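You operate a simulated robot arm through the tools that you are given. There is no shell and no other tool. Be economical: measure what you need, move in short steps, check, and stop when the job is done.

You run a simulated robot arm. Do the job below in one go: nothing can be reset, and whatever is moved stays where it is left.

JOB
Cure the green disc for 20 seconds and set the dial to 0.
Fine: press the button once, for one run; leave the disc in its seat and the cure box drawer open.

The check looks at the end state, three seconds after you hand in, the way a careful person would. Anything else that was tipped, shoved, dropped, spilled or broken makes it a failure.

ROBOT AND FRAMES
A 7-joint arm with a two-finger parallel gripper, fixed in place. Base frame: the origin is at the foot of the arm, x ahead of it, y to its left, z up; the work surface is at about z = 0.834. Readings come in m, degrees, newtons and seconds.
With the tool pointing down near the work surface it reaches from about 0.3 to 0.7 m from the base axis. Its first joint turns from -66.0 to 66.0 degrees. Payload 1.57 kg.
The tool frame sits at the grasp point between the pads (the TCP): z along the fingers, y along the line on which they close. The tips reach 0.03 m beyond it. The gripper opens to 0.11 m. The fingers are 0.024 m wide and 0.012 m thick; the gripper's body (0.048 by 0.112 m) begins 0.078 m behind the TCP.
Orientation is that of the tool frame in the base frame, as a unit quaternion [x, y, z, w]. With the fingers straight down and closing along the base's y, the tool's x points along the base's -x, its y along +y and its z along -z.

CONTROLS
- The arm moves only by the tool step_arm. Its argument "targets" is a list of rows, each an object of numbers (a shift or turn left out is 0, a gripper value left out holds the last): "x", "y", "z": the shift along the tool's x, y, z in units of 100 mm (1.0 is 100 mm); "rx", "ry", "rz": the turn, a rotation vector about the tool's x, y, z in units of 120 degrees (1.0 is 120 degrees); "jaw": the closure in counts, from 0 (fully open) to 255 (shut). In form: [{"x": .., "y": .., "z": .., "rx": .., "ry": .., "rz": .., "jaw": ..}, ...]. A call has 1 to 20 rows; each row is the pose to reach, as a shift and turn from the pose commanded when the call began, along the tool's axes at that moment. A call with a number of a shift or a turn outside -1 to 1 is refused whole. A row lasts 0.2 s, in which the tool goes at most 0.05 m and 8.6 degrees; a call with a longer step from one row to the next is refused whole, and so is a gripper value outside its range. A pose out of reach is approached as far as the arm can. The call stops where the force on the tool passes 50 N (or 10 N more than at its start, if that is more) or the arm is blocked; 0.2 s more then pass. The fingers move at their own pace (about 0.108 m/s each) and stop on an object; they squeeze with about 31 N. The grip force told is the motor's: it shows also when the fingers shut on nothing. Time passes only in rows, and 0.2 s behind the last, so rows that repeat a pose let the fingers close. It gives the time, the measured TCP pose, the force on the tool (base axes), the opening and the grip force at its end, in the units of the frame above (readings bear some noise), with the torque about the TCP (base axes, N m) and any sound that the robot's microphone picked up, and new pictures: "show" is both (left out), scene, wrist or none.
- Cameras (640 x 400 px; columns grow to the right, rows downward): "scene" is fixed at [0.1996, -0.4076, 1.4055]; the picture's right is [0.53, -0.85, 0.00], its down [-0.48, -0.30, -0.82] and it looks along [0.70, 0.44, -0.57] (base axes); focal length 347 px, centre (320, 200). "wrist" rides on the gripper at [0.07, 0.016, -0.141] in the tool frame; the picture's right is [-0.23, 0.97, 0.00], its down [-0.86, -0.20, -0.48] and it looks along [-0.47, -0.11, 0.88] (tool axes); focal length 222 px, centre (320, 200). There is no depth. A picture from a camera that has moved, and an enlarged one, comes with that camera's place and axes in the base frame and with its lens. The place of the scene camera against the robot may be out by one fixed shift of up to 0.018 m in any direction.
- close_up(camera, box): a new picture of the part [left, top, right, bottom] of that camera's present view, enlarged. It takes no simulated time.
- finish_job(): hands the job in; it is judged then, once.

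Go step by step. Nothing tells you positions but the pictures and the camera data: compare them with the known pose of the tool, close in by small moves and look again before you grip or let go. The budget is 120 turns and 200 pictures, counting those below and the enlarged ones. Unless the task says otherwise, let go and move clear before handing in, and close with one line.

The tools are called after "Emit:" as a command line: name --argument value ..., lists and objects as JSON in quotes. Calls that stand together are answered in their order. step_arm: Moves the arm, as the interface text tells. Its arguments: {"type":"object","properties":{"targets":{"type":"array"},"show":{"type":"string","enum":["both","scene","wrist","none"]}},"required":["targets"]} The other tools are called the same way: close_up (camera, box) takes an enlarged picture of a part of a camera's view; finish_job () hands the job in.

At the start:

```text
time: 0.0
position: [0.4553, -0.0825, 1.1942]
tcp_rot: [0.0, 1.0, 0.001, -0.001]
contact_force: [-0.7, 0.0, 0.6]
torque: [-0.02, 0.01, 0.0]
gripper_width: 0.11
grip_force: 0.0
```

scene: 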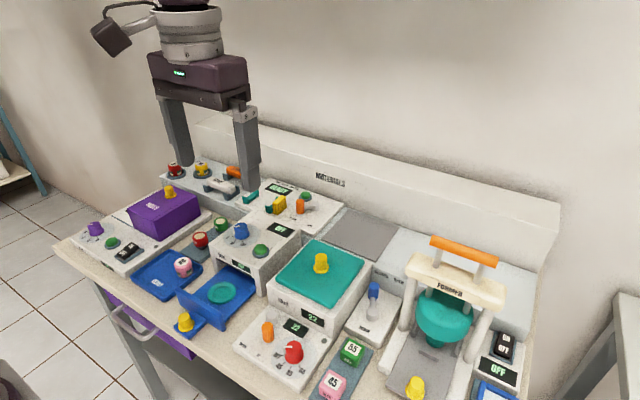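
wrist: 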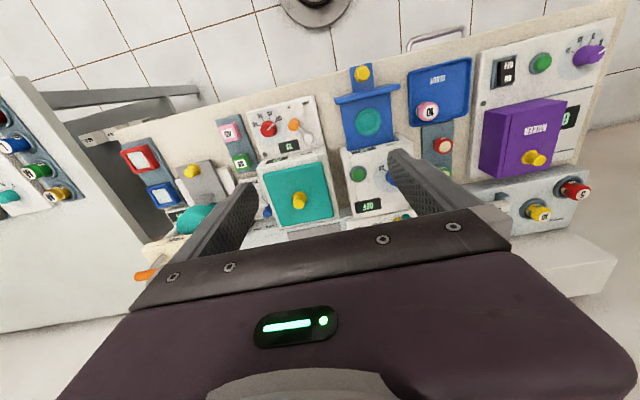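

I see a bench with several devices. A blue drawer unit looks open with a disc-like recess, and green and other discs stand nearby. I'll enlarge the views to identify the cure box, its dial and button, and the green disc.

Emit:
close_up --camera "scene" --box '[140, 200, 320, 340]'

Emit:
close_up --camera "scene" --box '[60, 150, 240, 280]'

Emit:
close_up --camera "scene" --box '[230, 230, 400, 400]'

Emit:
close_up --camera "wrist" --box '[220, 50, 480, 230]'

```text
2.86 times, centred on (230, 270) of scene
camera zoom: at [0.1996, -0.4076, 1.4055], right [0.53, -0.85, 0.0], down [-0.48, -0.3, -0.82], along [0.7, 0.44, -0.57], focal length 992 px, centre (577, 0)
```

zoom: 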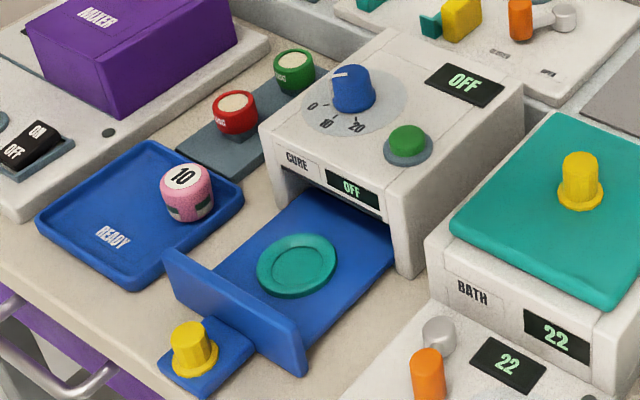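

```text
3.08 times, centred on (150, 215) of scene
camera zoom: at [0.1996, -0.4076, 1.4055], right [0.53, -0.85, 0.0], down [-0.48, -0.3, -0.82], along [0.7, 0.44, -0.57], focal length 1068 px, centre (843, 154)
```

zoom: 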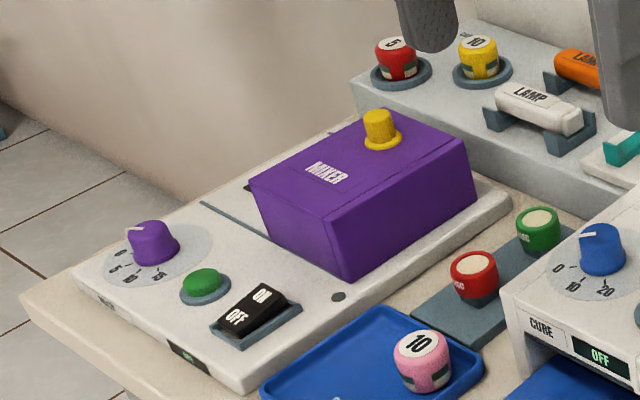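

```text
2.35 times, centred on (315, 315) of scene
camera zoom: at [0.1996, -0.4076, 1.4055], right [0.53, -0.85, 0.0], down [-0.48, -0.3, -0.82], along [0.7, 0.44, -0.57], focal length 817 px, centre (332, -71)
```

zoom: 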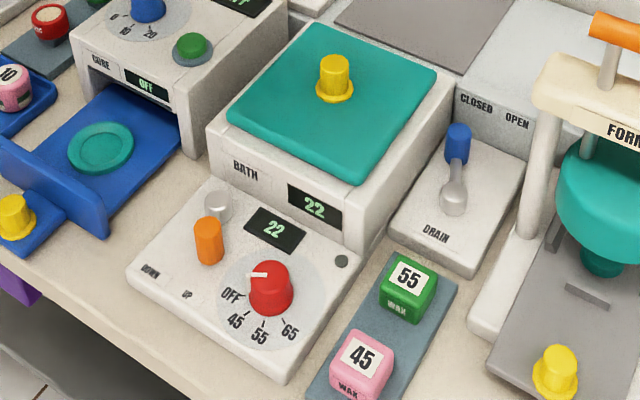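

```text
2.22 times, centred on (350, 140) of wrist
camera zoom: at [0.3855, -0.0653, 1.335], right [0.23, 0.97, 0.0], down [0.86, -0.2, 0.48], along [0.47, -0.11, -0.88], focal length 494 px, centre (253, 333)
```

zoom: 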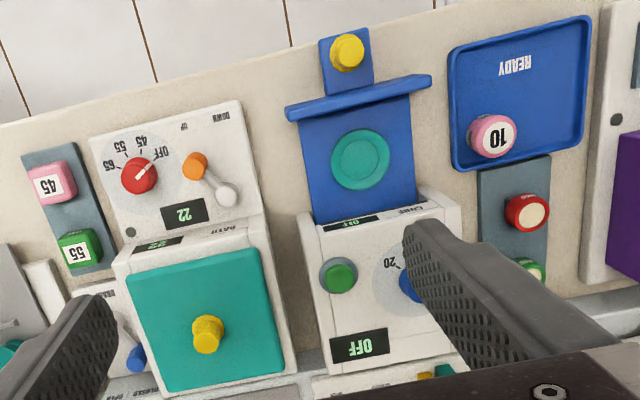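

The cure box is the white box with the blue drawer (already open) and a blue dial, with a green button on top. I'll check the two small items on the grey rack and the dial.

Emit:
close_up --camera "scene" --box '[180, 205, 250, 255]'

Emit:
close_up --camera "scene" --box '[210, 210, 300, 280]'

Emit:
close_up --camera "scene" --box '[170, 260, 270, 340]'

Emit:
close_up --camera "scene" --box '[150, 150, 360, 240]'

```text
8.00 times, centred on (215, 230) of scene
camera zoom: at [0.1996, -0.4076, 1.4055], right [0.53, -0.85, 0.0], down [-0.48, -0.3, -0.82], along [0.7, 0.44, -0.57], focal length 2778 px, centre (1160, -40)
```

zoom: 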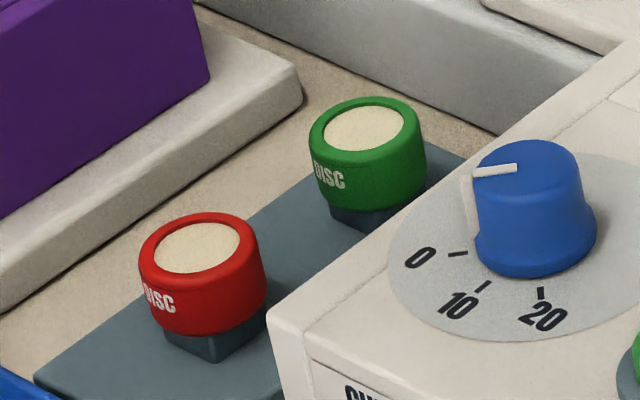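

```text
5.71 times, centred on (255, 245) of scene
camera zoom: at [0.1996, -0.4076, 1.4055], right [0.53, -0.85, 0.0], down [-0.48, -0.3, -0.82], along [0.7, 0.44, -0.57], focal length 1984 px, centre (691, -57)
```

zoom: 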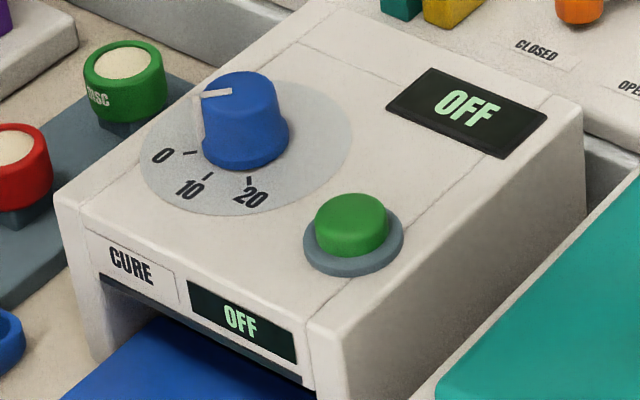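

```text
5.00 times, centred on (220, 300) of scene
camera zoom: at [0.1996, -0.4076, 1.4055], right [0.53, -0.85, 0.0], down [-0.48, -0.3, -0.82], along [0.7, 0.44, -0.57], focal length 1736 px, centre (820, -300)
```

zoom: 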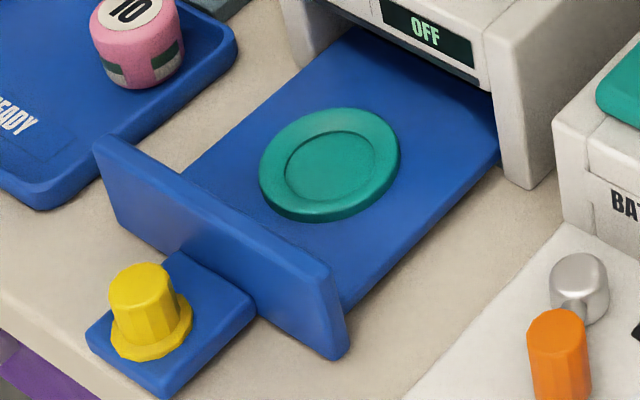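

```text
3.05 times, centred on (255, 195) of scene
camera zoom: at [0.1996, -0.4076, 1.4055], right [0.53, -0.85, 0.0], down [-0.48, -0.3, -0.82], along [0.7, 0.44, -0.57], focal length 1058 px, centre (518, 215)
```

zoom: 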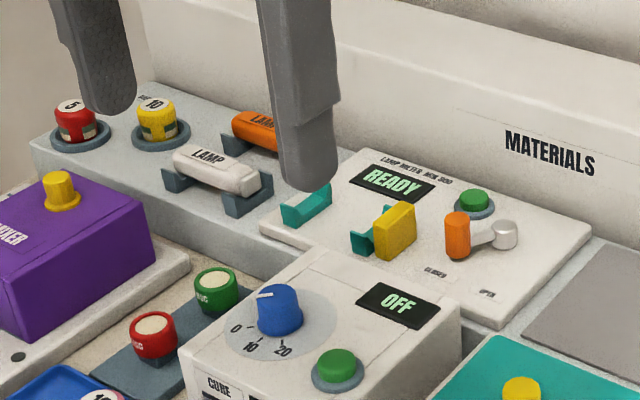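

The green disc sits on the grey rack at about (0.62, 0.16), the seat at (0.48, 0.01) and the drawer knob at (0.39, 0.01). The dial reads 0. I'll move over the discs to look from closer.

Emit:
step_arm --targets '[{"x": -0.15, "y": 0.33}, {"x": -0.3, "y": 0.66}, {"x": -0.45, "y": 0.99}, {"x": -0.45, "y": 0.99}]' --show "none"

Emit:
step_arm --targets '[{"x": -0.2, "y": 0.33, "z": 0.2}, {"x": -0.4, "y": 0.66, "z": 0.4}, {"x": -0.6, "y": 0.99, "z": 0.6}, {"x": -0.7, "y": 1.0, "z": 0.8}, {"x": -0.9, "y": 1.0, "z": 1.0}, {"x": -0.9, "y": 1.0, "z": 1.0}]'

```text
time: 1.0
position: [0.4982, 0.0183, 1.1908]
tcp_rot: [0.0, 1.0, 0.0, 0.0]
contact_force: [-0.3, 0.1, 0.9]
torque: [0.03, 0.0, 0.0]
gripper_width: 0.11
grip_force: 0.1
```

```text
time: 2.4
position: [0.5927, 0.1172, 1.0927]
tcp_rot: [0.0, 1.0, 0.0, 0.0]
contact_force: [0.5, -0.5, -0.1]
torque: [-0.01, -0.02, 0.0]
gripper_width: 0.1099
grip_force: 0.0
camera wrist: at [0.523, 0.1345, 1.2334], right [0.23, 0.97, 0.0], down [0.86, -0.2, 0.48], along [0.47, -0.11, -0.88], focal length 222 px, centre (320, 200)
```

scene: 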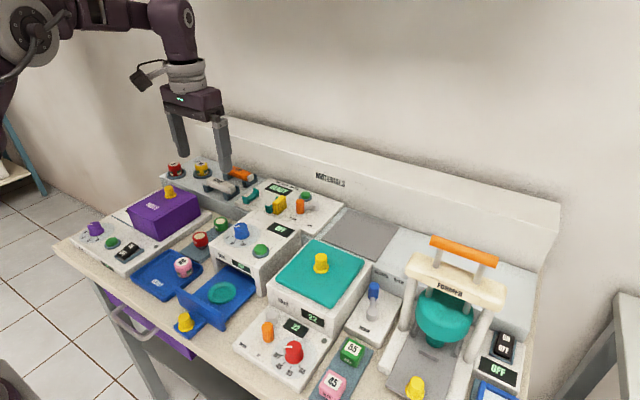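
wrist: 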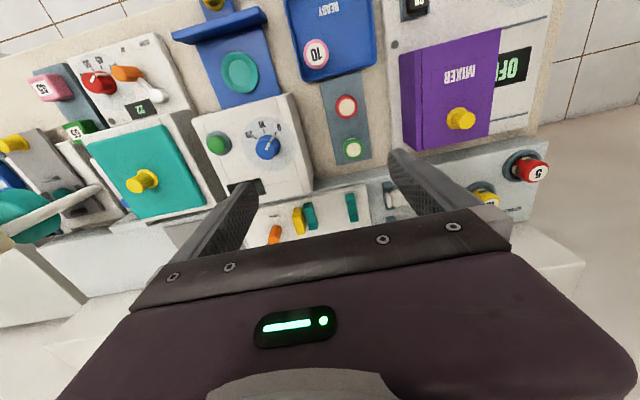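

The green disc is near (0.63, 0.16). I'll go down partway with a narrower opening and look again.

Emit:
step_arm --targets '[{"x": -0.1, "y": 0.2, "z": 0.3, "jaw": 100}, {"x": -0.1, "y": 0.42, "z": 0.6, "jaw": 100}, {"x": -0.1, "y": 0.42, "z": 0.9, "jaw": 100}, {"x": -0.1, "y": 0.42, "z": 0.9, "jaw": 100}]' --show "both"

```text
time: 3.4
position: [0.6012, 0.1593, 1.0042]
tcp_rot: [0.0, 1.0, 0.0, 0.0]
contact_force: [-0.6, 0.5, -0.7]
torque: [0.05, 0.0, 0.01]
gripper_width: 0.067
grip_force: 0.1
camera wrist: at [0.5314, 0.1769, 1.1458], right [0.23, 0.97, 0.0], down [0.86, -0.2, 0.48], along [0.47, -0.11, -0.88], focal length 222 px, centre (320, 200)
```

scene: 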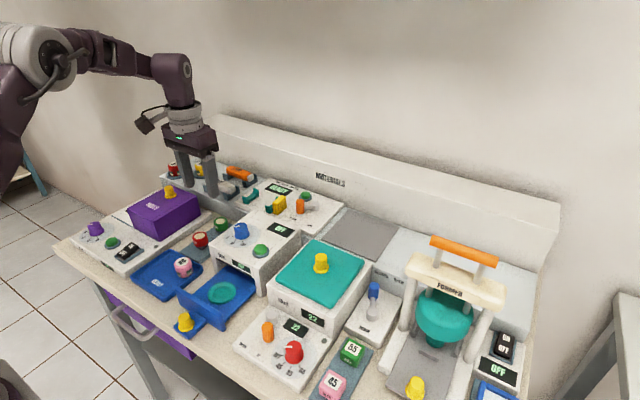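
wrist: 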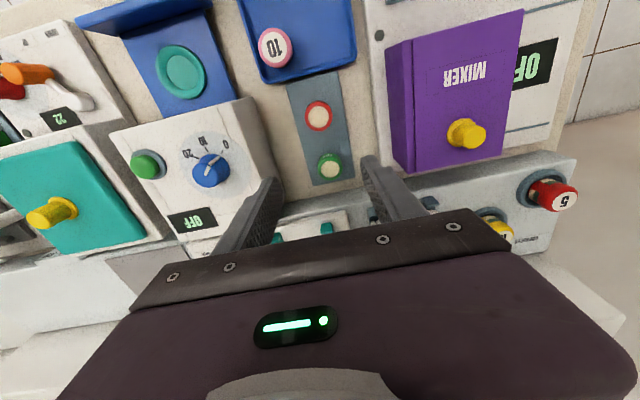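

Emit:
close_up --camera "wrist" --box '[260, 70, 420, 200]'

Emit:
close_up --camera "wrist" --box '[100, 30, 280, 250]'

```text
3.08 times, centred on (340, 135) of wrist
camera zoom: at [0.5314, 0.1769, 1.1458], right [0.23, 0.97, 0.0], down [0.86, -0.2, 0.48], along [0.47, -0.11, -0.88], focal length 684 px, centre (258, 400)
```

zoom: 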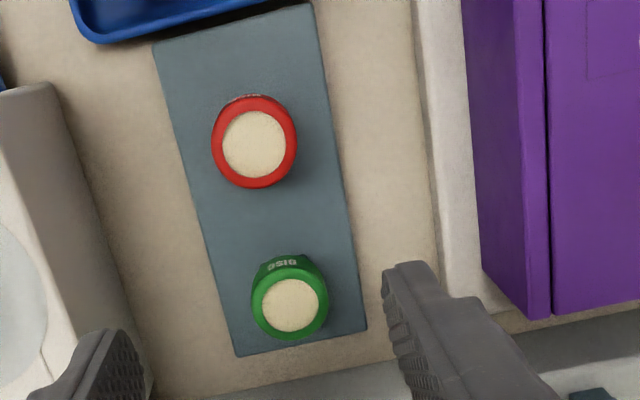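

```text
1.82 times, centred on (190, 140) of wrist
camera zoom: at [0.5314, 0.1769, 1.1458], right [0.23, 0.97, 0.0], down [0.86, -0.2, 0.48], along [0.47, -0.11, -0.88], focal length 404 px, centre (556, 309)
```

zoom: 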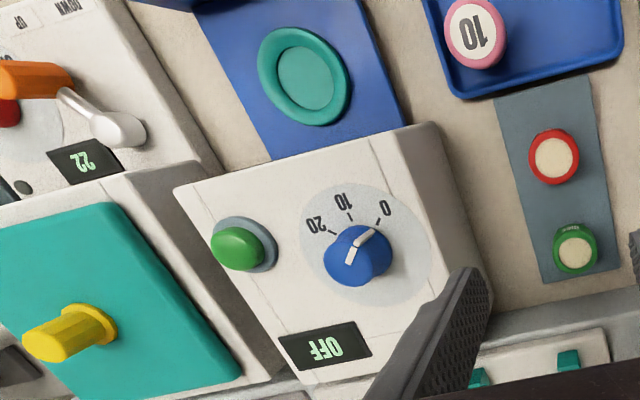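

The dial pointer is at 0. The green disc's top is about (0.634, 0.166), so I'll descend to just above it and check centring.

Emit:
step_arm --targets '[{"x": -0.33, "y": 0.06, "z": 0.2}, {"x": -0.33, "y": 0.06, "z": 0.6}, {"x": -0.33, "y": 0.06, "z": 0.75}, {"x": -0.33, "y": 0.06, "z": 0.75}]' --show "wrist"

Emit:
close_up --camera "wrist" --box '[220, 60, 420, 210]'

Emit:
close_up --camera "scene" --box '[180, 180, 260, 250]'

```text
time: 4.4
position: [0.6329, 0.1662, 0.9302]
tcp_rot: [-0.001, 1.0, 0.0, 0.0]
contact_force: [0.1, 0.3, 0.1]
torque: [0.01, -0.01, 0.01]
gripper_width: 0.067
grip_force: 0.1
camera wrist: at [0.5637, 0.1837, 1.0718], right [0.23, 0.97, 0.0], down [0.86, -0.2, 0.48], along [0.47, -0.11, -0.88], focal length 222 px, centre (320, 200)
```

wrist: 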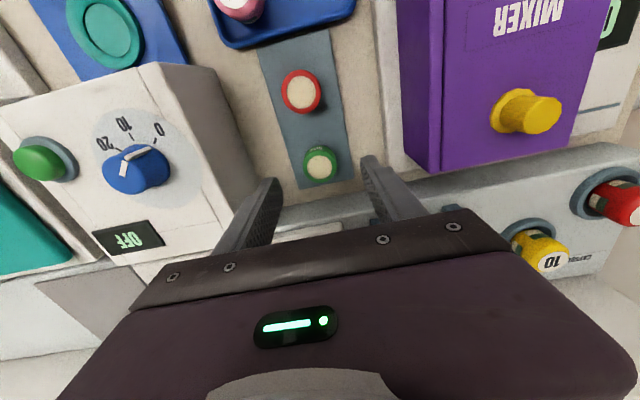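

```text
2.67 times, centred on (320, 135) of wrist
camera zoom: at [0.5637, 0.1837, 1.0718], right [0.23, 0.97, 0.0], down [0.86, -0.2, 0.48], along [0.47, -0.11, -0.88], focal length 592 px, centre (320, 373)
```

zoom: 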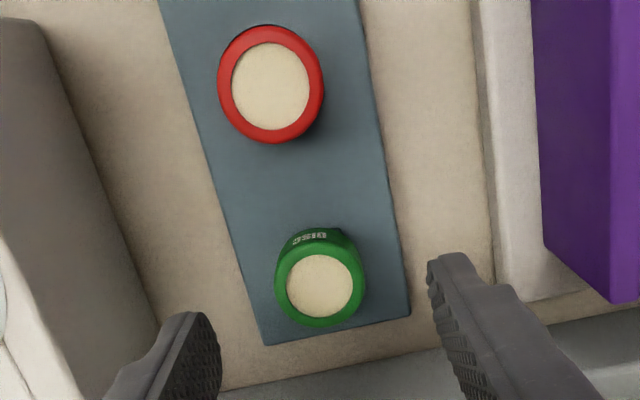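

```text
5.71 times, centred on (220, 215) of scene
camera zoom: at [0.1996, -0.4076, 1.4055], right [0.53, -0.85, 0.0], down [-0.48, -0.3, -0.82], along [0.7, 0.44, -0.57], focal length 1984 px, centre (891, 114)
```

zoom: 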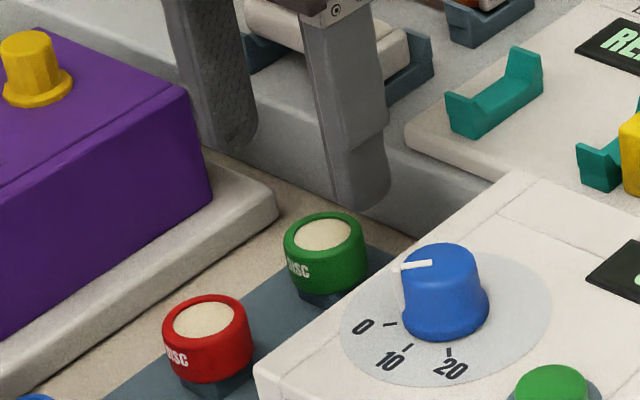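

The fingers straddle the green disc well, so I'll lower so the tips cover its upper part and close.

Emit:
step_arm --targets '[{"x": -0.02, "y": 0.005, "z": 0.2}, {"x": -0.02, "y": 0.005, "z": 0.42}, {"x": -0.02, "y": 0.005, "z": 0.42}]' --show "wrist"

Emit:
close_up --camera "scene" --box '[180, 180, 260, 250]'

Emit:
close_up --camera "wrist" --box '[220, 60, 420, 210]'

```text
time: 5.2
position: [0.6341, 0.1652, 0.8875]
tcp_rot: [0.0, 1.0, -0.001, 0.0]
contact_force: [-0.7, 0.4, 0.3]
torque: [-0.05, 0.01, 0.02]
gripper_width: 0.0671
grip_force: 0.0
camera wrist: at [0.5643, 0.1823, 1.0287], right [0.23, 0.97, 0.0], down [0.86, -0.2, 0.48], along [0.47, -0.11, -0.88], focal length 222 px, centre (320, 200)
```

wrist: 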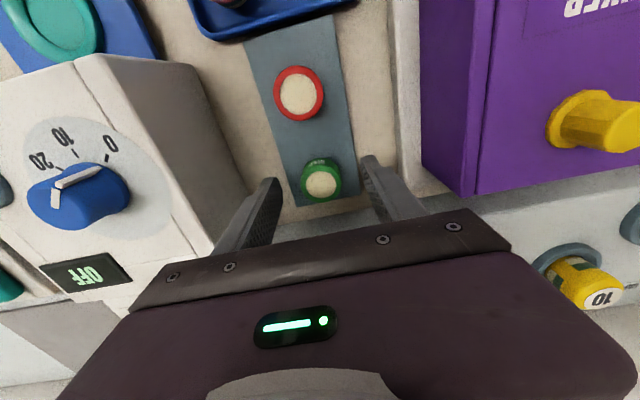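

```text
5.71 times, centred on (220, 215) of scene
camera zoom: at [0.1996, -0.4076, 1.4055], right [0.53, -0.85, 0.0], down [-0.48, -0.3, -0.82], along [0.7, 0.44, -0.57], focal length 1984 px, centre (891, 114)
```

zoom: 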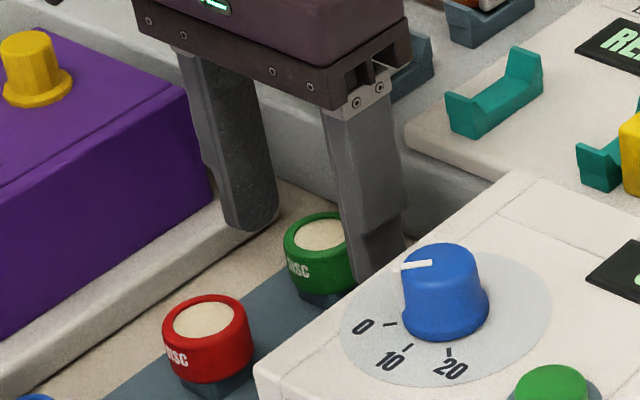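

```text
2.67 times, centred on (320, 135) of wrist
camera zoom: at [0.5643, 0.1823, 1.0287], right [0.23, 0.97, 0.0], down [0.86, -0.2, 0.48], along [0.47, -0.11, -0.88], focal length 592 px, centre (320, 373)
```

zoom: 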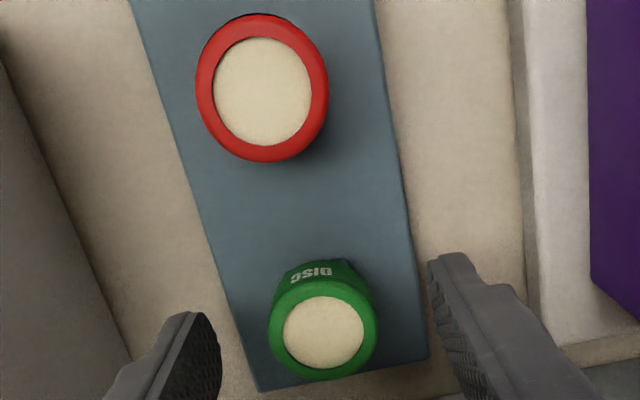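

Tips are around the upper part of the disc. I'll shift 4 mm forward, 2 mm right and 5 mm lower, then close.

Emit:
step_arm --targets '[{"x": -0.04, "y": -0.02, "z": 0.06}, {"x": -0.04, "y": -0.02, "z": 0.06, "jaw": 150}, {"x": -0.04, "y": -0.02, "z": 0.06, "jaw": 180}, {"x": -0.04, "y": -0.02, "z": 0.06, "jaw": 220}, {"x": -0.04, "y": -0.02, "z": 0.06, "jaw": 255}, {"x": -0.04, "y": -0.02, "z": 0.06, "jaw": 255}]' --show "wrist"

Emit:
close_up --camera "scene" --box '[180, 180, 260, 250]'

Emit:
close_up --camera "wrist" --box '[220, 60, 420, 210]'

```text
time: 6.6
position: [0.6392, 0.1618, 0.8823]
tcp_rot: [0.0, 1.0, 0.0, 0.0]
contact_force: [0.7, -0.4, 0.7]
torque: [-0.05, 0.01, 0.01]
gripper_width: 0.0305
grip_force: 31.1
camera wrist: at [0.5691, 0.1801, 1.0229], right [0.23, 0.97, 0.0], down [0.86, -0.2, 0.48], along [0.47, -0.11, -0.88], focal length 222 px, centre (320, 200)
```

wrist: 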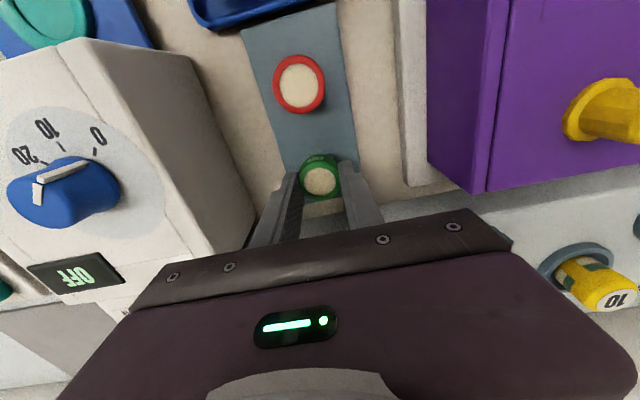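

```text
5.71 times, centred on (220, 215) of scene
camera zoom: at [0.1996, -0.4076, 1.4055], right [0.53, -0.85, 0.0], down [-0.48, -0.3, -0.82], along [0.7, 0.44, -0.57], focal length 1984 px, centre (891, 114)
```

zoom: 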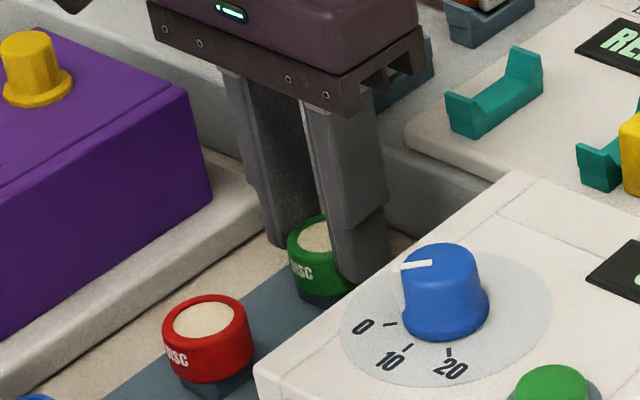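

```text
2.67 times, centred on (320, 135) of wrist
camera zoom: at [0.5691, 0.1801, 1.0229], right [0.23, 0.97, 0.0], down [0.86, -0.2, 0.48], along [0.47, -0.11, -0.88], focal length 592 px, centre (320, 373)
```

zoom: 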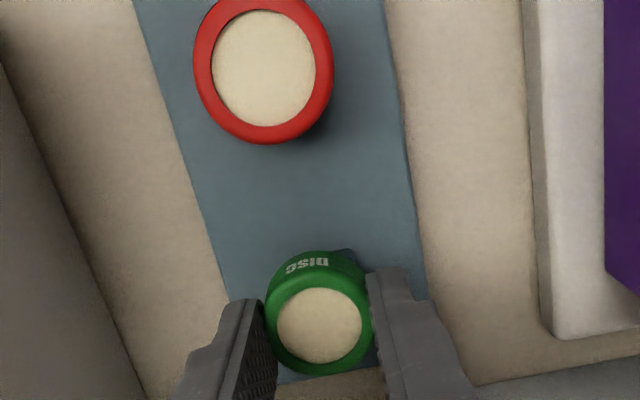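

The disc is gripped (30.5 mm). I'll lift it, back off along -x, and then move over towards the drawer seat.

Emit:
step_arm --targets '[{"z": -0.3}, {"z": -0.7}, {"z": -1.0}, {"x": 0.4, "z": -1.0}, {"x": 0.8, "z": -1.0}, {"x": 1.0, "z": -1.0}, {"x": 1.0, "z": -1.0}]' --show "none"

Emit:
step_arm --targets '[{"x": 0.4}, {"x": 0.6, "y": -0.4}, {"x": 0.6, "y": -0.8}, {"x": 0.6, "y": -1.0}, {"x": 0.6, "y": -1.0}]' --show "both"

```text
time: 8.2
position: [0.5393, 0.1599, 0.9772]
tcp_rot: [0.001, 1.0, 0.0, 0.0]
contact_force: [0.6, -0.3, -0.3]
torque: [0.03, 0.0, 0.02]
gripper_width: 0.0306
grip_force: 30.5
```

```text
time: 9.4
position: [0.4774, 0.0631, 0.9774]
tcp_rot: [0.0, 1.0, 0.0, -0.001]
contact_force: [0.6, 0.8, -0.4]
torque: [-0.04, 0.01, 0.02]
gripper_width: 0.0304
grip_force: 31.0
camera wrist: at [0.4079, 0.0809, 1.1198], right [0.23, 0.97, 0.0], down [0.85, -0.2, 0.48], along [0.47, -0.11, -0.88], focal length 222 px, centre (320, 200)
```

scene: 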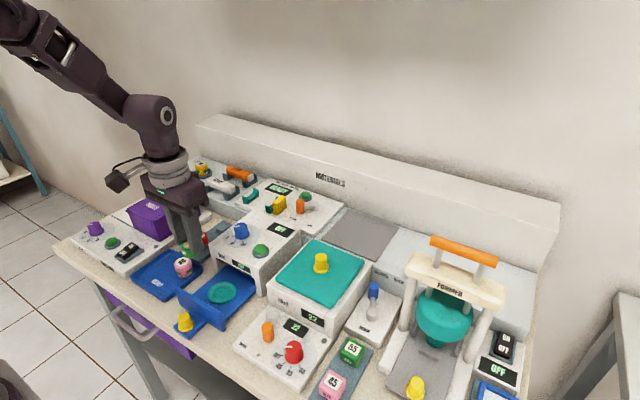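
wrist: 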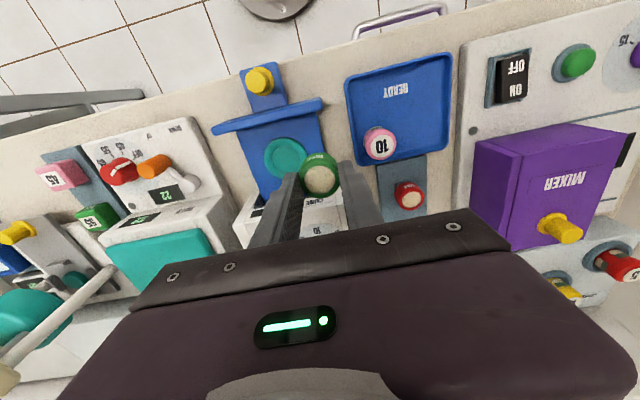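

The disc is held well and the seat is visible beside it. I'll enlarge to measure the seat.

Emit:
close_up --camera "wrist" --box '[220, 60, 380, 210]'

Emit:
close_up --camera "scene" --box '[160, 200, 290, 340]'

```text
2.67 times, centred on (300, 135) of wrist
camera zoom: at [0.4079, 0.0809, 1.1198], right [0.23, 0.97, 0.0], down [0.85, -0.2, 0.48], along [0.47, -0.11, -0.88], focal length 592 px, centre (373, 373)
```

zoom: 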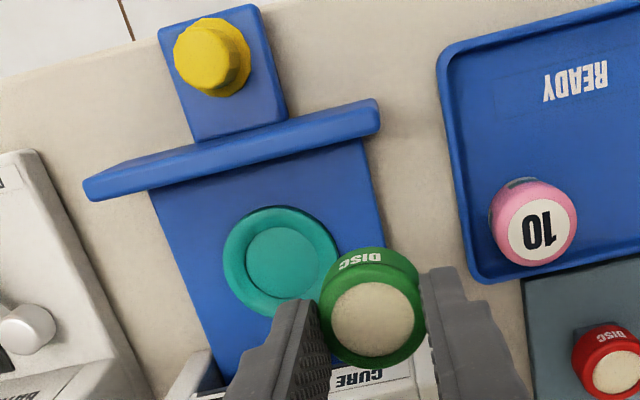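

```text
2.86 times, centred on (225, 270) of scene
camera zoom: at [0.1996, -0.4076, 1.4055], right [0.53, -0.85, 0.0], down [-0.48, -0.3, -0.82], along [0.7, 0.44, -0.57], focal length 992 px, centre (591, 0)
```

zoom: 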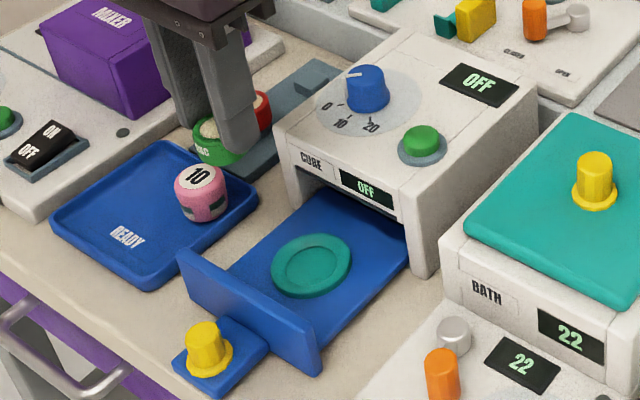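

The views agree on the seat being at about (0.4875, 0.017), with its floor near z 0.84. I'll move over it and descend to slightly above.

Emit:
step_arm --targets '[{"x": -0.05, "y": -0.25}, {"x": -0.1, "y": -0.47}, {"x": -0.1, "y": -0.47, "z": 0.3}, {"x": -0.1, "y": -0.47, "z": 0.65}, {"x": -0.1, "y": -0.47, "z": 0.72}, {"x": -0.1, "y": -0.47, "z": 0.72}]' --show "wrist"

Emit:
close_up --camera "wrist" --box '[220, 60, 420, 210]'

Emit:
close_up --camera "scene" --box '[170, 230, 270, 310]'

```text
time: 10.8
position: [0.4892, 0.0156, 0.9106]
tcp_rot: [0.0, 1.0, 0.0, 0.0]
contact_force: [-0.4, 0.0, -0.7]
torque: [-0.01, 0.03, 0.03]
gripper_width: 0.0304
grip_force: 30.8
camera wrist: at [0.419, 0.0333, 1.051], right [0.23, 0.97, 0.0], down [0.85, -0.2, 0.48], along [0.47, -0.11, -0.88], focal length 222 px, centre (320, 200)
```

wrist: 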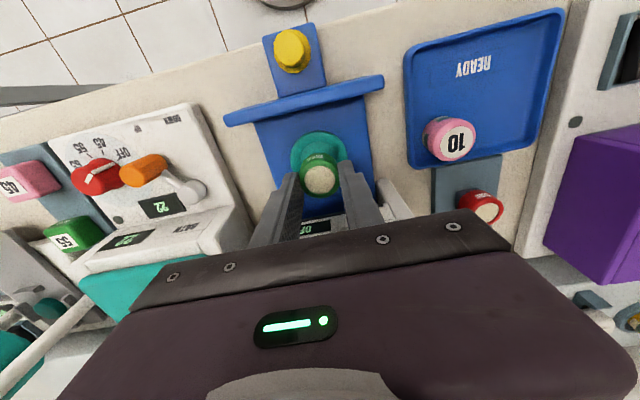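

```text
2.67 times, centred on (320, 135) of wrist
camera zoom: at [0.419, 0.0333, 1.051], right [0.23, 0.97, 0.0], down [0.85, -0.2, 0.48], along [0.47, -0.11, -0.88], focal length 592 px, centre (320, 373)
```

zoom: 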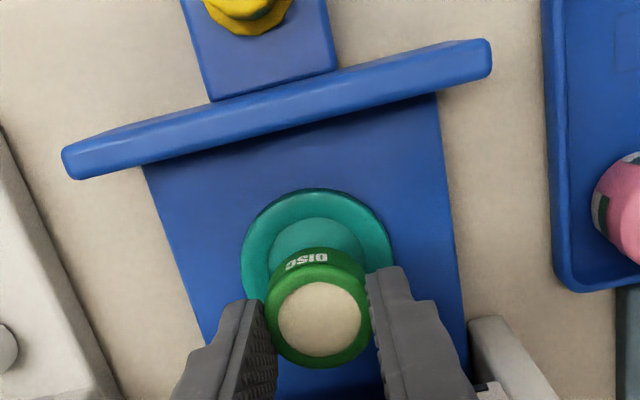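

```text
5.00 times, centred on (220, 270) of scene
camera zoom: at [0.1996, -0.4076, 1.4055], right [0.53, -0.85, 0.0], down [-0.48, -0.3, -0.82], along [0.7, 0.44, -0.57], focal length 1736 px, centre (820, -150)
```

zoom: 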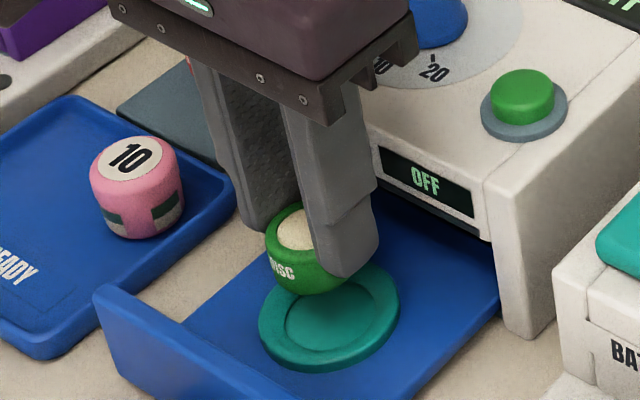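

Disc and seat nearly line up. I'll descend further and check before setting it down.

Emit:
step_arm --targets '[{"x": 0.01, "y": -0.01, "z": 0.1}, {"x": 0.01, "y": -0.01, "z": 0.18}, {"x": 0.01, "y": -0.01, "z": 0.2}, {"x": 0.01, "y": -0.01, "z": 0.2}]' --show "none"

Emit:
close_up --camera "wrist" --box '[220, 60, 420, 210]'

Emit:
close_up --camera "scene" --box '[190, 260, 250, 310]'

```text
time: 11.8
position: [0.4876, 0.0145, 0.889]
tcp_rot: [0.0, 1.0, -0.001, -0.001]
contact_force: [0.1, 0.0, 1.2]
torque: [-0.03, -0.04, 0.03]
gripper_width: 0.0303
grip_force: 30.5
```

```text
2.67 times, centred on (320, 135) of wrist
camera zoom: at [0.4189, 0.0318, 1.0304], right [0.23, 0.97, 0.0], down [0.86, -0.2, 0.48], along [0.47, -0.11, -0.88], focal length 592 px, centre (320, 373)
```

zoom: 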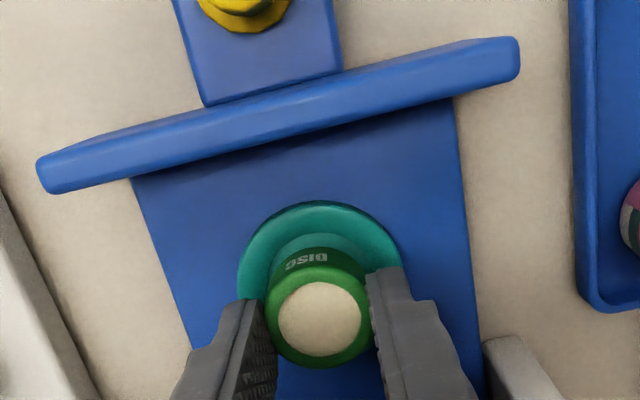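

```text
8.00 times, centred on (220, 285) of scene
camera zoom: at [0.1996, -0.4076, 1.4055], right [0.53, -0.85, 0.0], down [-0.48, -0.3, -0.82], along [0.7, 0.44, -0.57], focal length 2778 px, centre (1120, -480)
```

zoom: 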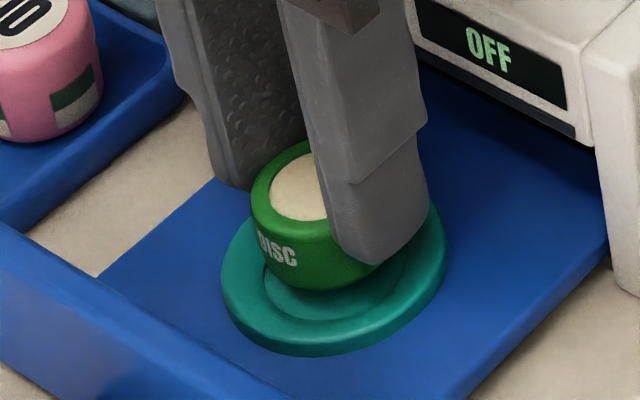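

Still about 9 mm above the seat and aligned within about 2 mm. I'll make a small correction and lower in fine steps until contact.

Emit:
step_arm --targets '[{"x": 0.015, "y": -0.01, "z": 0.03}, {"x": 0.015, "y": -0.01, "z": 0.05}, {"x": 0.015, "y": -0.01, "z": 0.06}, {"x": 0.015, "y": -0.01, "z": 0.06}]' --show "none"

Emit:
close_up --camera "wrist" --box '[220, 60, 420, 210]'

Emit:
close_up --camera "scene" --box '[190, 260, 250, 310]'

```text
time: 12.8
position: [0.4873, 0.0134, 0.8834]
tcp_rot: [0.0, 1.0, 0.0, 0.0]
contact_force: [-1.3, 0.2, -0.9]
torque: [0.05, 0.03, 0.03]
gripper_width: 0.0305
grip_force: 31.3
```

```text
2.67 times, centred on (320, 135) of wrist
camera zoom: at [0.4174, 0.0309, 1.0238], right [0.23, 0.97, 0.0], down [0.86, -0.2, 0.48], along [0.47, -0.11, -0.88], focal length 592 px, centre (320, 373)
```

zoom: 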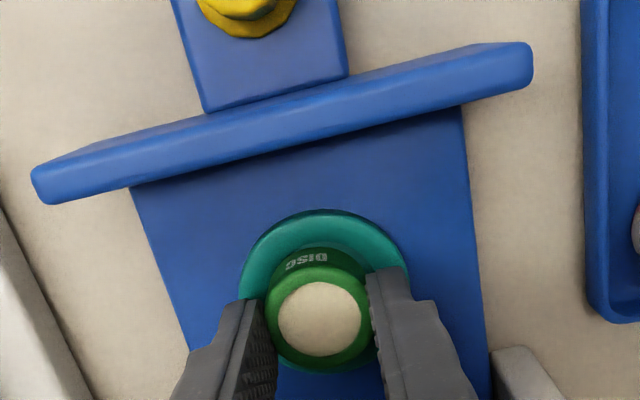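

```text
8.00 times, centred on (220, 285) of scene
camera zoom: at [0.1996, -0.4076, 1.4055], right [0.53, -0.85, 0.0], down [-0.48, -0.3, -0.82], along [0.7, 0.44, -0.57], focal length 2778 px, centre (1120, -480)
```

zoom: 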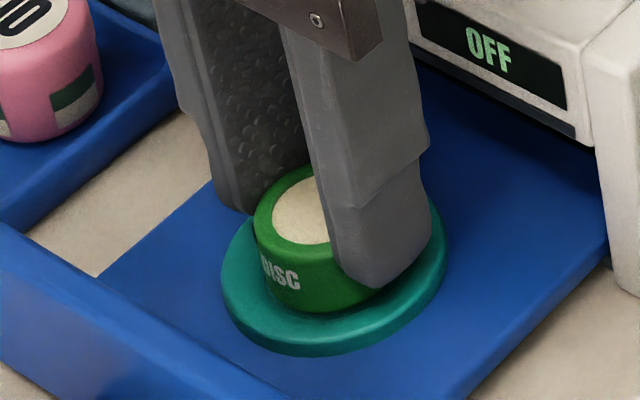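

About 3 mm left, so a tiny correction (+1 mm x, +1 mm y), then lower to contact.

Emit:
step_arm --targets '[{"x": -0.01, "y": 0.01, "z": 0.01}, {"x": -0.01, "y": 0.01, "z": 0.03}, {"x": -0.01, "y": 0.01, "z": 0.03}]' --show "none"

Emit:
close_up --camera "scene" --box '[190, 260, 250, 310]'

Emit:
close_up --camera "wrist" --box '[270, 120, 370, 200]'

```text
time: 13.6
position: [0.4888, 0.0146, 0.8779]
tcp_rot: [0.0, 1.0, 0.0, 0.0]
contact_force: [0.0, -1.8, 5.3]
torque: [-0.26, 0.01, -0.01]
gripper_width: 0.0305
grip_force: 30.8
```

```text
8.00 times, centred on (220, 285) of scene
camera zoom: at [0.1995, -0.4076, 1.4055], right [0.53, -0.85, 0.0], down [-0.48, -0.3, -0.82], along [0.7, 0.44, -0.57], focal length 2778 px, centre (1120, -480)
```

zoom: 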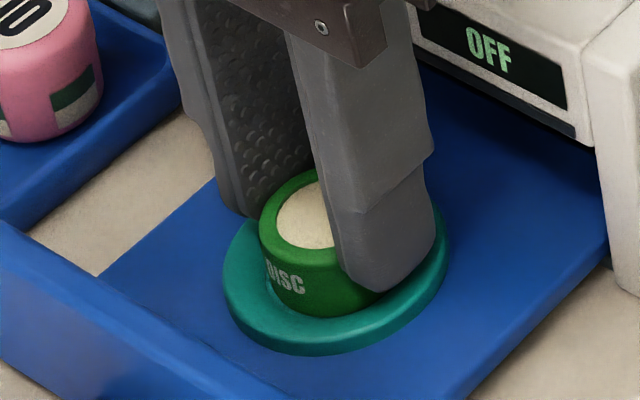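

```text
5.00 times, centred on (320, 160) of wrist
camera zoom: at [0.419, 0.032, 1.0197], right [0.23, 0.97, 0.0], down [0.85, -0.2, 0.48], along [0.47, -0.11, -0.88], focal length 1111 px, centre (320, 400)
```

zoom: 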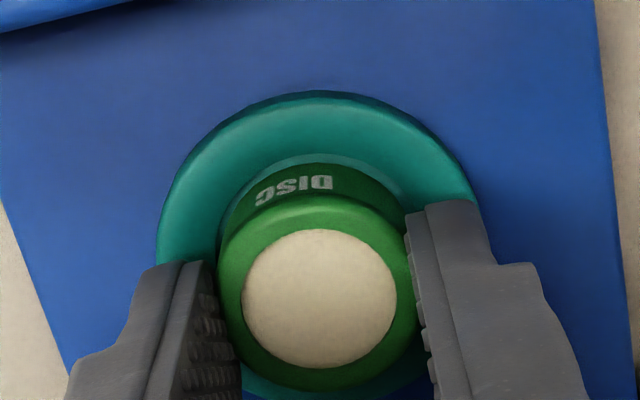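

A light contact (5 N), with the disc just into the seat and a little toward -y. I'll nudge +y 1.5 mm, ease up 0.5 mm and open gently.

Emit:
step_arm --targets '[{"y": 0.015, "z": -0.01}, {"y": 0.015, "z": -0.01}, {"y": 0.015, "z": -0.01, "jaw": 170}, {"y": 0.015, "z": -0.01, "jaw": 155}, {"y": 0.015, "z": -0.01, "jaw": 145}, {"y": 0.015, "z": -0.01, "jaw": 140}]' --show "none"

Emit:
close_up --camera "scene" --box '[190, 260, 250, 310]'

Emit:
close_up --camera "wrist" --box '[270, 120, 370, 200]'

```text
time: 15.0
position: [0.4886, 0.0178, 0.8793]
tcp_rot: [0.0, 1.0, 0.0, 0.0]
contact_force: [-0.4, 0.3, -1.1]
torque: [0.0, -0.01, 0.0]
gripper_width: 0.0495
grip_force: 0.1
```

```text
8.00 times, centred on (220, 285) of scene
camera zoom: at [0.1996, -0.4076, 1.4055], right [0.53, -0.85, 0.0], down [-0.48, -0.3, -0.82], along [0.7, 0.44, -0.57], focal length 2778 px, centre (1120, -480)
```

zoom: 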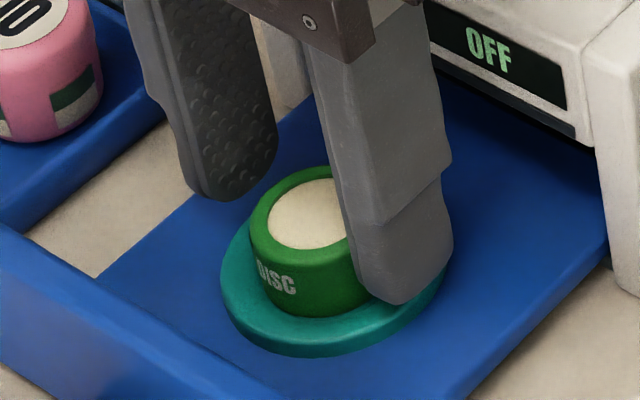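

```text
5.00 times, centred on (320, 160) of wrist
camera zoom: at [0.4178, 0.0341, 1.0211], right [0.23, 0.97, 0.0], down [0.86, -0.2, 0.48], along [0.47, -0.11, -0.88], focal length 1111 px, centre (320, 400)
```

zoom: 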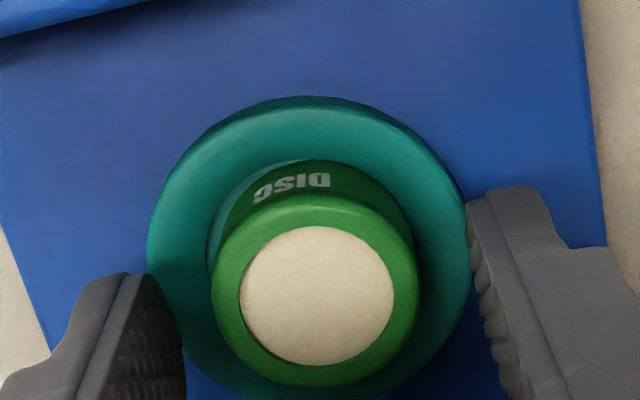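

The disc is released. I'll lift clear and inspect whether it sits flat.

Emit:
step_arm --targets '[{"z": -0.2}, {"z": -0.6}, {"z": -0.9}, {"z": -0.9, "x": 0.2}, {"z": -0.9, "x": 0.2}]' --show "none"

Emit:
close_up --camera "scene" --box '[190, 260, 250, 310]'

Emit:
close_up --camera "wrist" --box '[260, 120, 380, 220]'

```text
time: 16.2
position: [0.4656, 0.014, 0.9689]
tcp_rot: [0.0, 1.0, 0.0, -0.001]
contact_force: [-0.8, -0.2, -0.4]
torque: [0.01, -0.01, -0.01]
gripper_width: 0.0498
grip_force: 0.0
```

```text
8.00 times, centred on (220, 285) of scene
camera zoom: at [0.1996, -0.4076, 1.4055], right [0.53, -0.85, 0.0], down [-0.48, -0.3, -0.82], along [0.7, 0.44, -0.57], focal length 2778 px, centre (1120, -480)
```

zoom: 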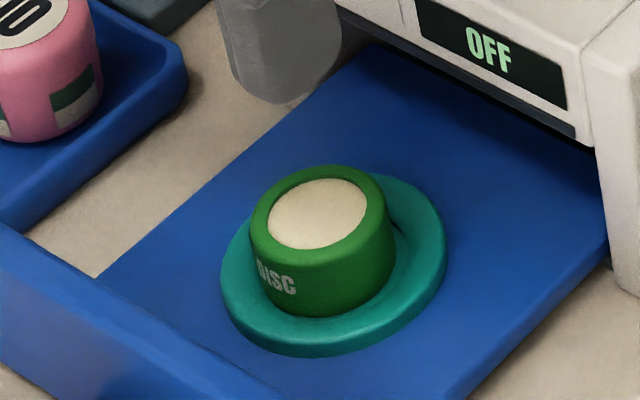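

```text
4.00 times, centred on (320, 170) of wrist
camera zoom: at [0.3967, 0.032, 1.1116], right [0.23, 0.97, 0.0], down [0.85, -0.2, 0.48], along [0.47, -0.11, -0.88], focal length 888 px, centre (320, 320)
```

zoom: 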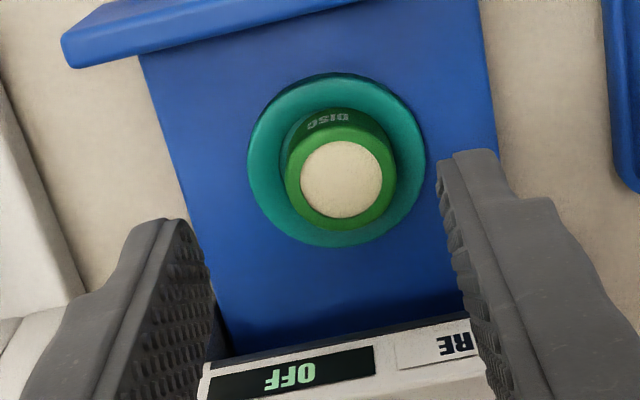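

The disc sits inside the seat recess and looks level. Next I'll move over the yellow drawer knob, measure it and use it to close the drawer.

Emit:
step_arm --targets '[{"x": 0.3, "jaw": 100}, {"x": 0.65}, {"x": 0.65}]' --show "wrist"

Emit:
close_up --camera "wrist" --box '[240, 80, 400, 220]'

Emit:
close_up --camera "scene" --box '[160, 230, 280, 340]'

```text
time: 17.0
position: [0.4016, 0.0153, 0.9712]
tcp_rot: [0.0, 1.0, 0.0, 0.001]
contact_force: [-0.6, 0.4, 0.7]
torque: [-0.01, 0.01, 0.01]
gripper_width: 0.067
grip_force: 0.1
camera wrist: at [0.3322, 0.0321, 1.1107], right [0.23, 0.97, 0.0], down [0.85, -0.2, 0.48], along [0.47, -0.11, -0.88], focal length 222 px, centre (320, 200)
```

wrist: 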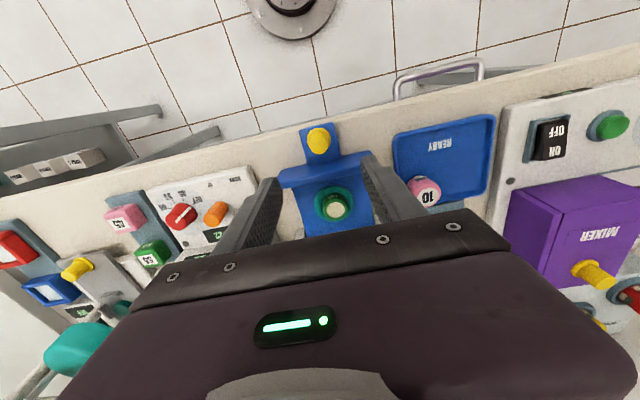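

```text
2.86 times, centred on (320, 150) of wrist
camera zoom: at [0.3322, 0.0321, 1.1107], right [0.23, 0.97, 0.0], down [0.85, -0.2, 0.48], along [0.47, -0.11, -0.88], focal length 635 px, centre (320, 343)
```

zoom: 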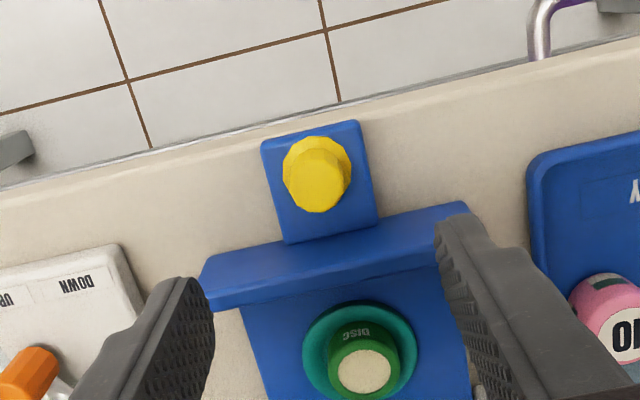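

```text
3.64 times, centred on (220, 285) of scene
camera zoom: at [0.1996, -0.4076, 1.4055], right [0.53, -0.85, 0.0], down [-0.48, -0.3, -0.82], along [0.7, 0.44, -0.57], focal length 1262 px, centre (684, -109)
```

zoom: 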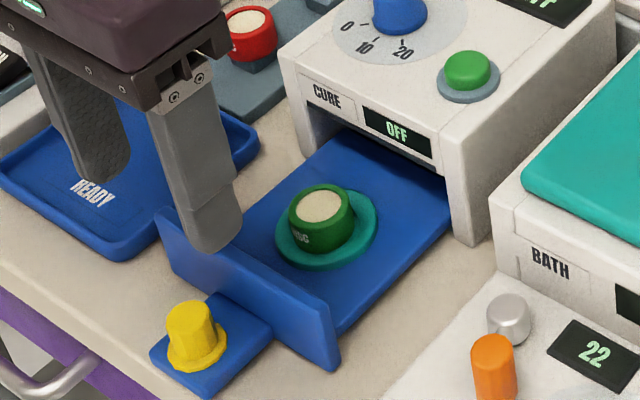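

The knob is at about (0.394, 0.0165). I'll descend around it with open fingers and check.

Emit:
step_arm --targets '[{"x": 0.07, "y": 0.01, "z": 0.2}, {"x": 0.07, "y": 0.01, "z": 0.6}, {"x": 0.07, "y": 0.01, "z": 0.6}]' --show "none"

Emit:
close_up --camera "wrist" --box '[240, 80, 400, 220]'

Emit:
close_up --camera "scene" --box '[160, 250, 260, 340]'

```text
time: 17.8
position: [0.3966, 0.0149, 0.9115]
tcp_rot: [0.0, 1.0, 0.0, 0.0]
contact_force: [-0.8, 0.2, -0.2]
torque: [-0.02, 0.0, 0.01]
gripper_width: 0.0668
grip_force: 0.1
```

```text
2.86 times, centred on (320, 150) of wrist
camera zoom: at [0.3271, 0.032, 1.0522], right [0.23, 0.97, 0.0], down [0.86, -0.2, 0.48], along [0.47, -0.11, -0.88], focal length 635 px, centre (320, 343)
```

zoom: 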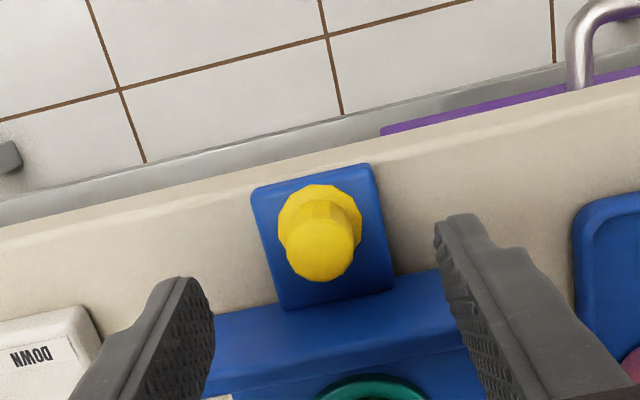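

```text
4.44 times, centred on (210, 295) of scene
camera zoom: at [0.1996, -0.4076, 1.4055], right [0.53, -0.85, 0.0], down [-0.48, -0.3, -0.82], along [0.7, 0.44, -0.57], focal length 1543 px, centre (809, -222)
```

zoom: 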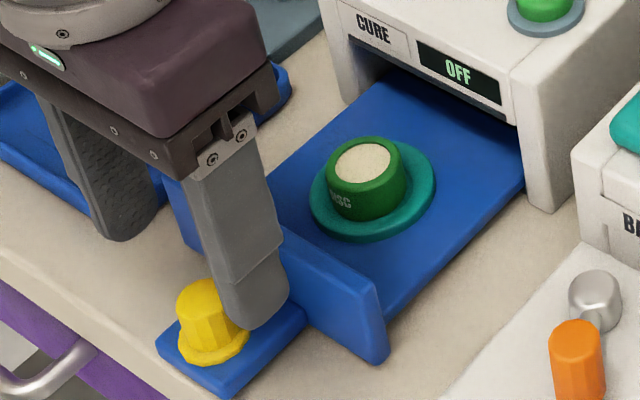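

Knob centred at about (0.392, 0.0175). Descending and gripping it.

Emit:
step_arm --targets '[{"x": 0.04, "y": 0.02, "z": 0.15}, {"x": 0.04, "y": 0.02, "z": 0.26}, {"x": 0.04, "y": 0.02, "z": 0.26, "jaw": 180}, {"x": 0.04, "y": 0.02, "z": 0.26, "jaw": 220}, {"x": 0.04, "y": 0.02, "z": 0.26, "jaw": 255}, {"x": 0.04, "y": 0.02, "z": 0.26, "jaw": 255}]' --show "wrist"

Emit:
close_up --camera "scene" --box '[160, 250, 260, 340]'

```text
time: 19.2
position: [0.3926, 0.0159, 0.8853]
tcp_rot: [0.001, 1.0, -0.001, -0.001]
contact_force: [-0.1, -37.4, -9.1]
torque: [-0.85, -0.42, -0.14]
gripper_width: 0.0214
grip_force: 34.5
camera wrist: at [0.323, 0.0329, 1.0262], right [0.23, 0.97, 0.0], down [0.86, -0.2, 0.48], along [0.46, -0.11, -0.88], focal length 222 px, centre (320, 200)
```

wrist: 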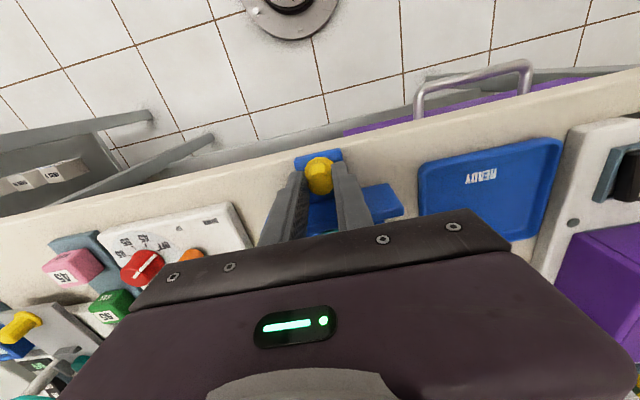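

```text
4.44 times, centred on (210, 295) of scene
camera zoom: at [0.1997, -0.4084, 1.4052], right [0.53, -0.85, 0.0], down [-0.48, -0.3, -0.82], along [0.7, 0.44, -0.57], focal length 1543 px, centre (809, -222)
```

zoom: 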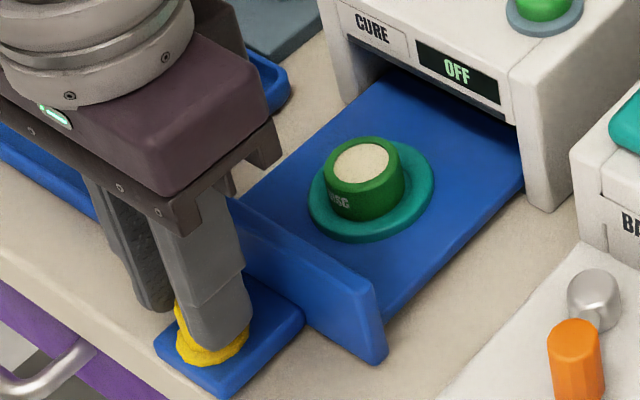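

Gripped, but there's 37 N sideways because I'm slightly too far +y. Easing 2 mm toward -y.

Emit:
step_arm --targets '[{"y": -0.01}, {"y": -0.02}, {"y": -0.02}]' --show "none"

```text
time: 20.0
position: [0.3909, 0.0154, 0.8851]
tcp_rot: [0.003, 1.0, -0.001, -0.001]
contact_force: [0.6, -39.7, -18.0]
torque: [-0.9, 0.26, -0.15]
gripper_width: 0.0213
grip_force: 34.5
```

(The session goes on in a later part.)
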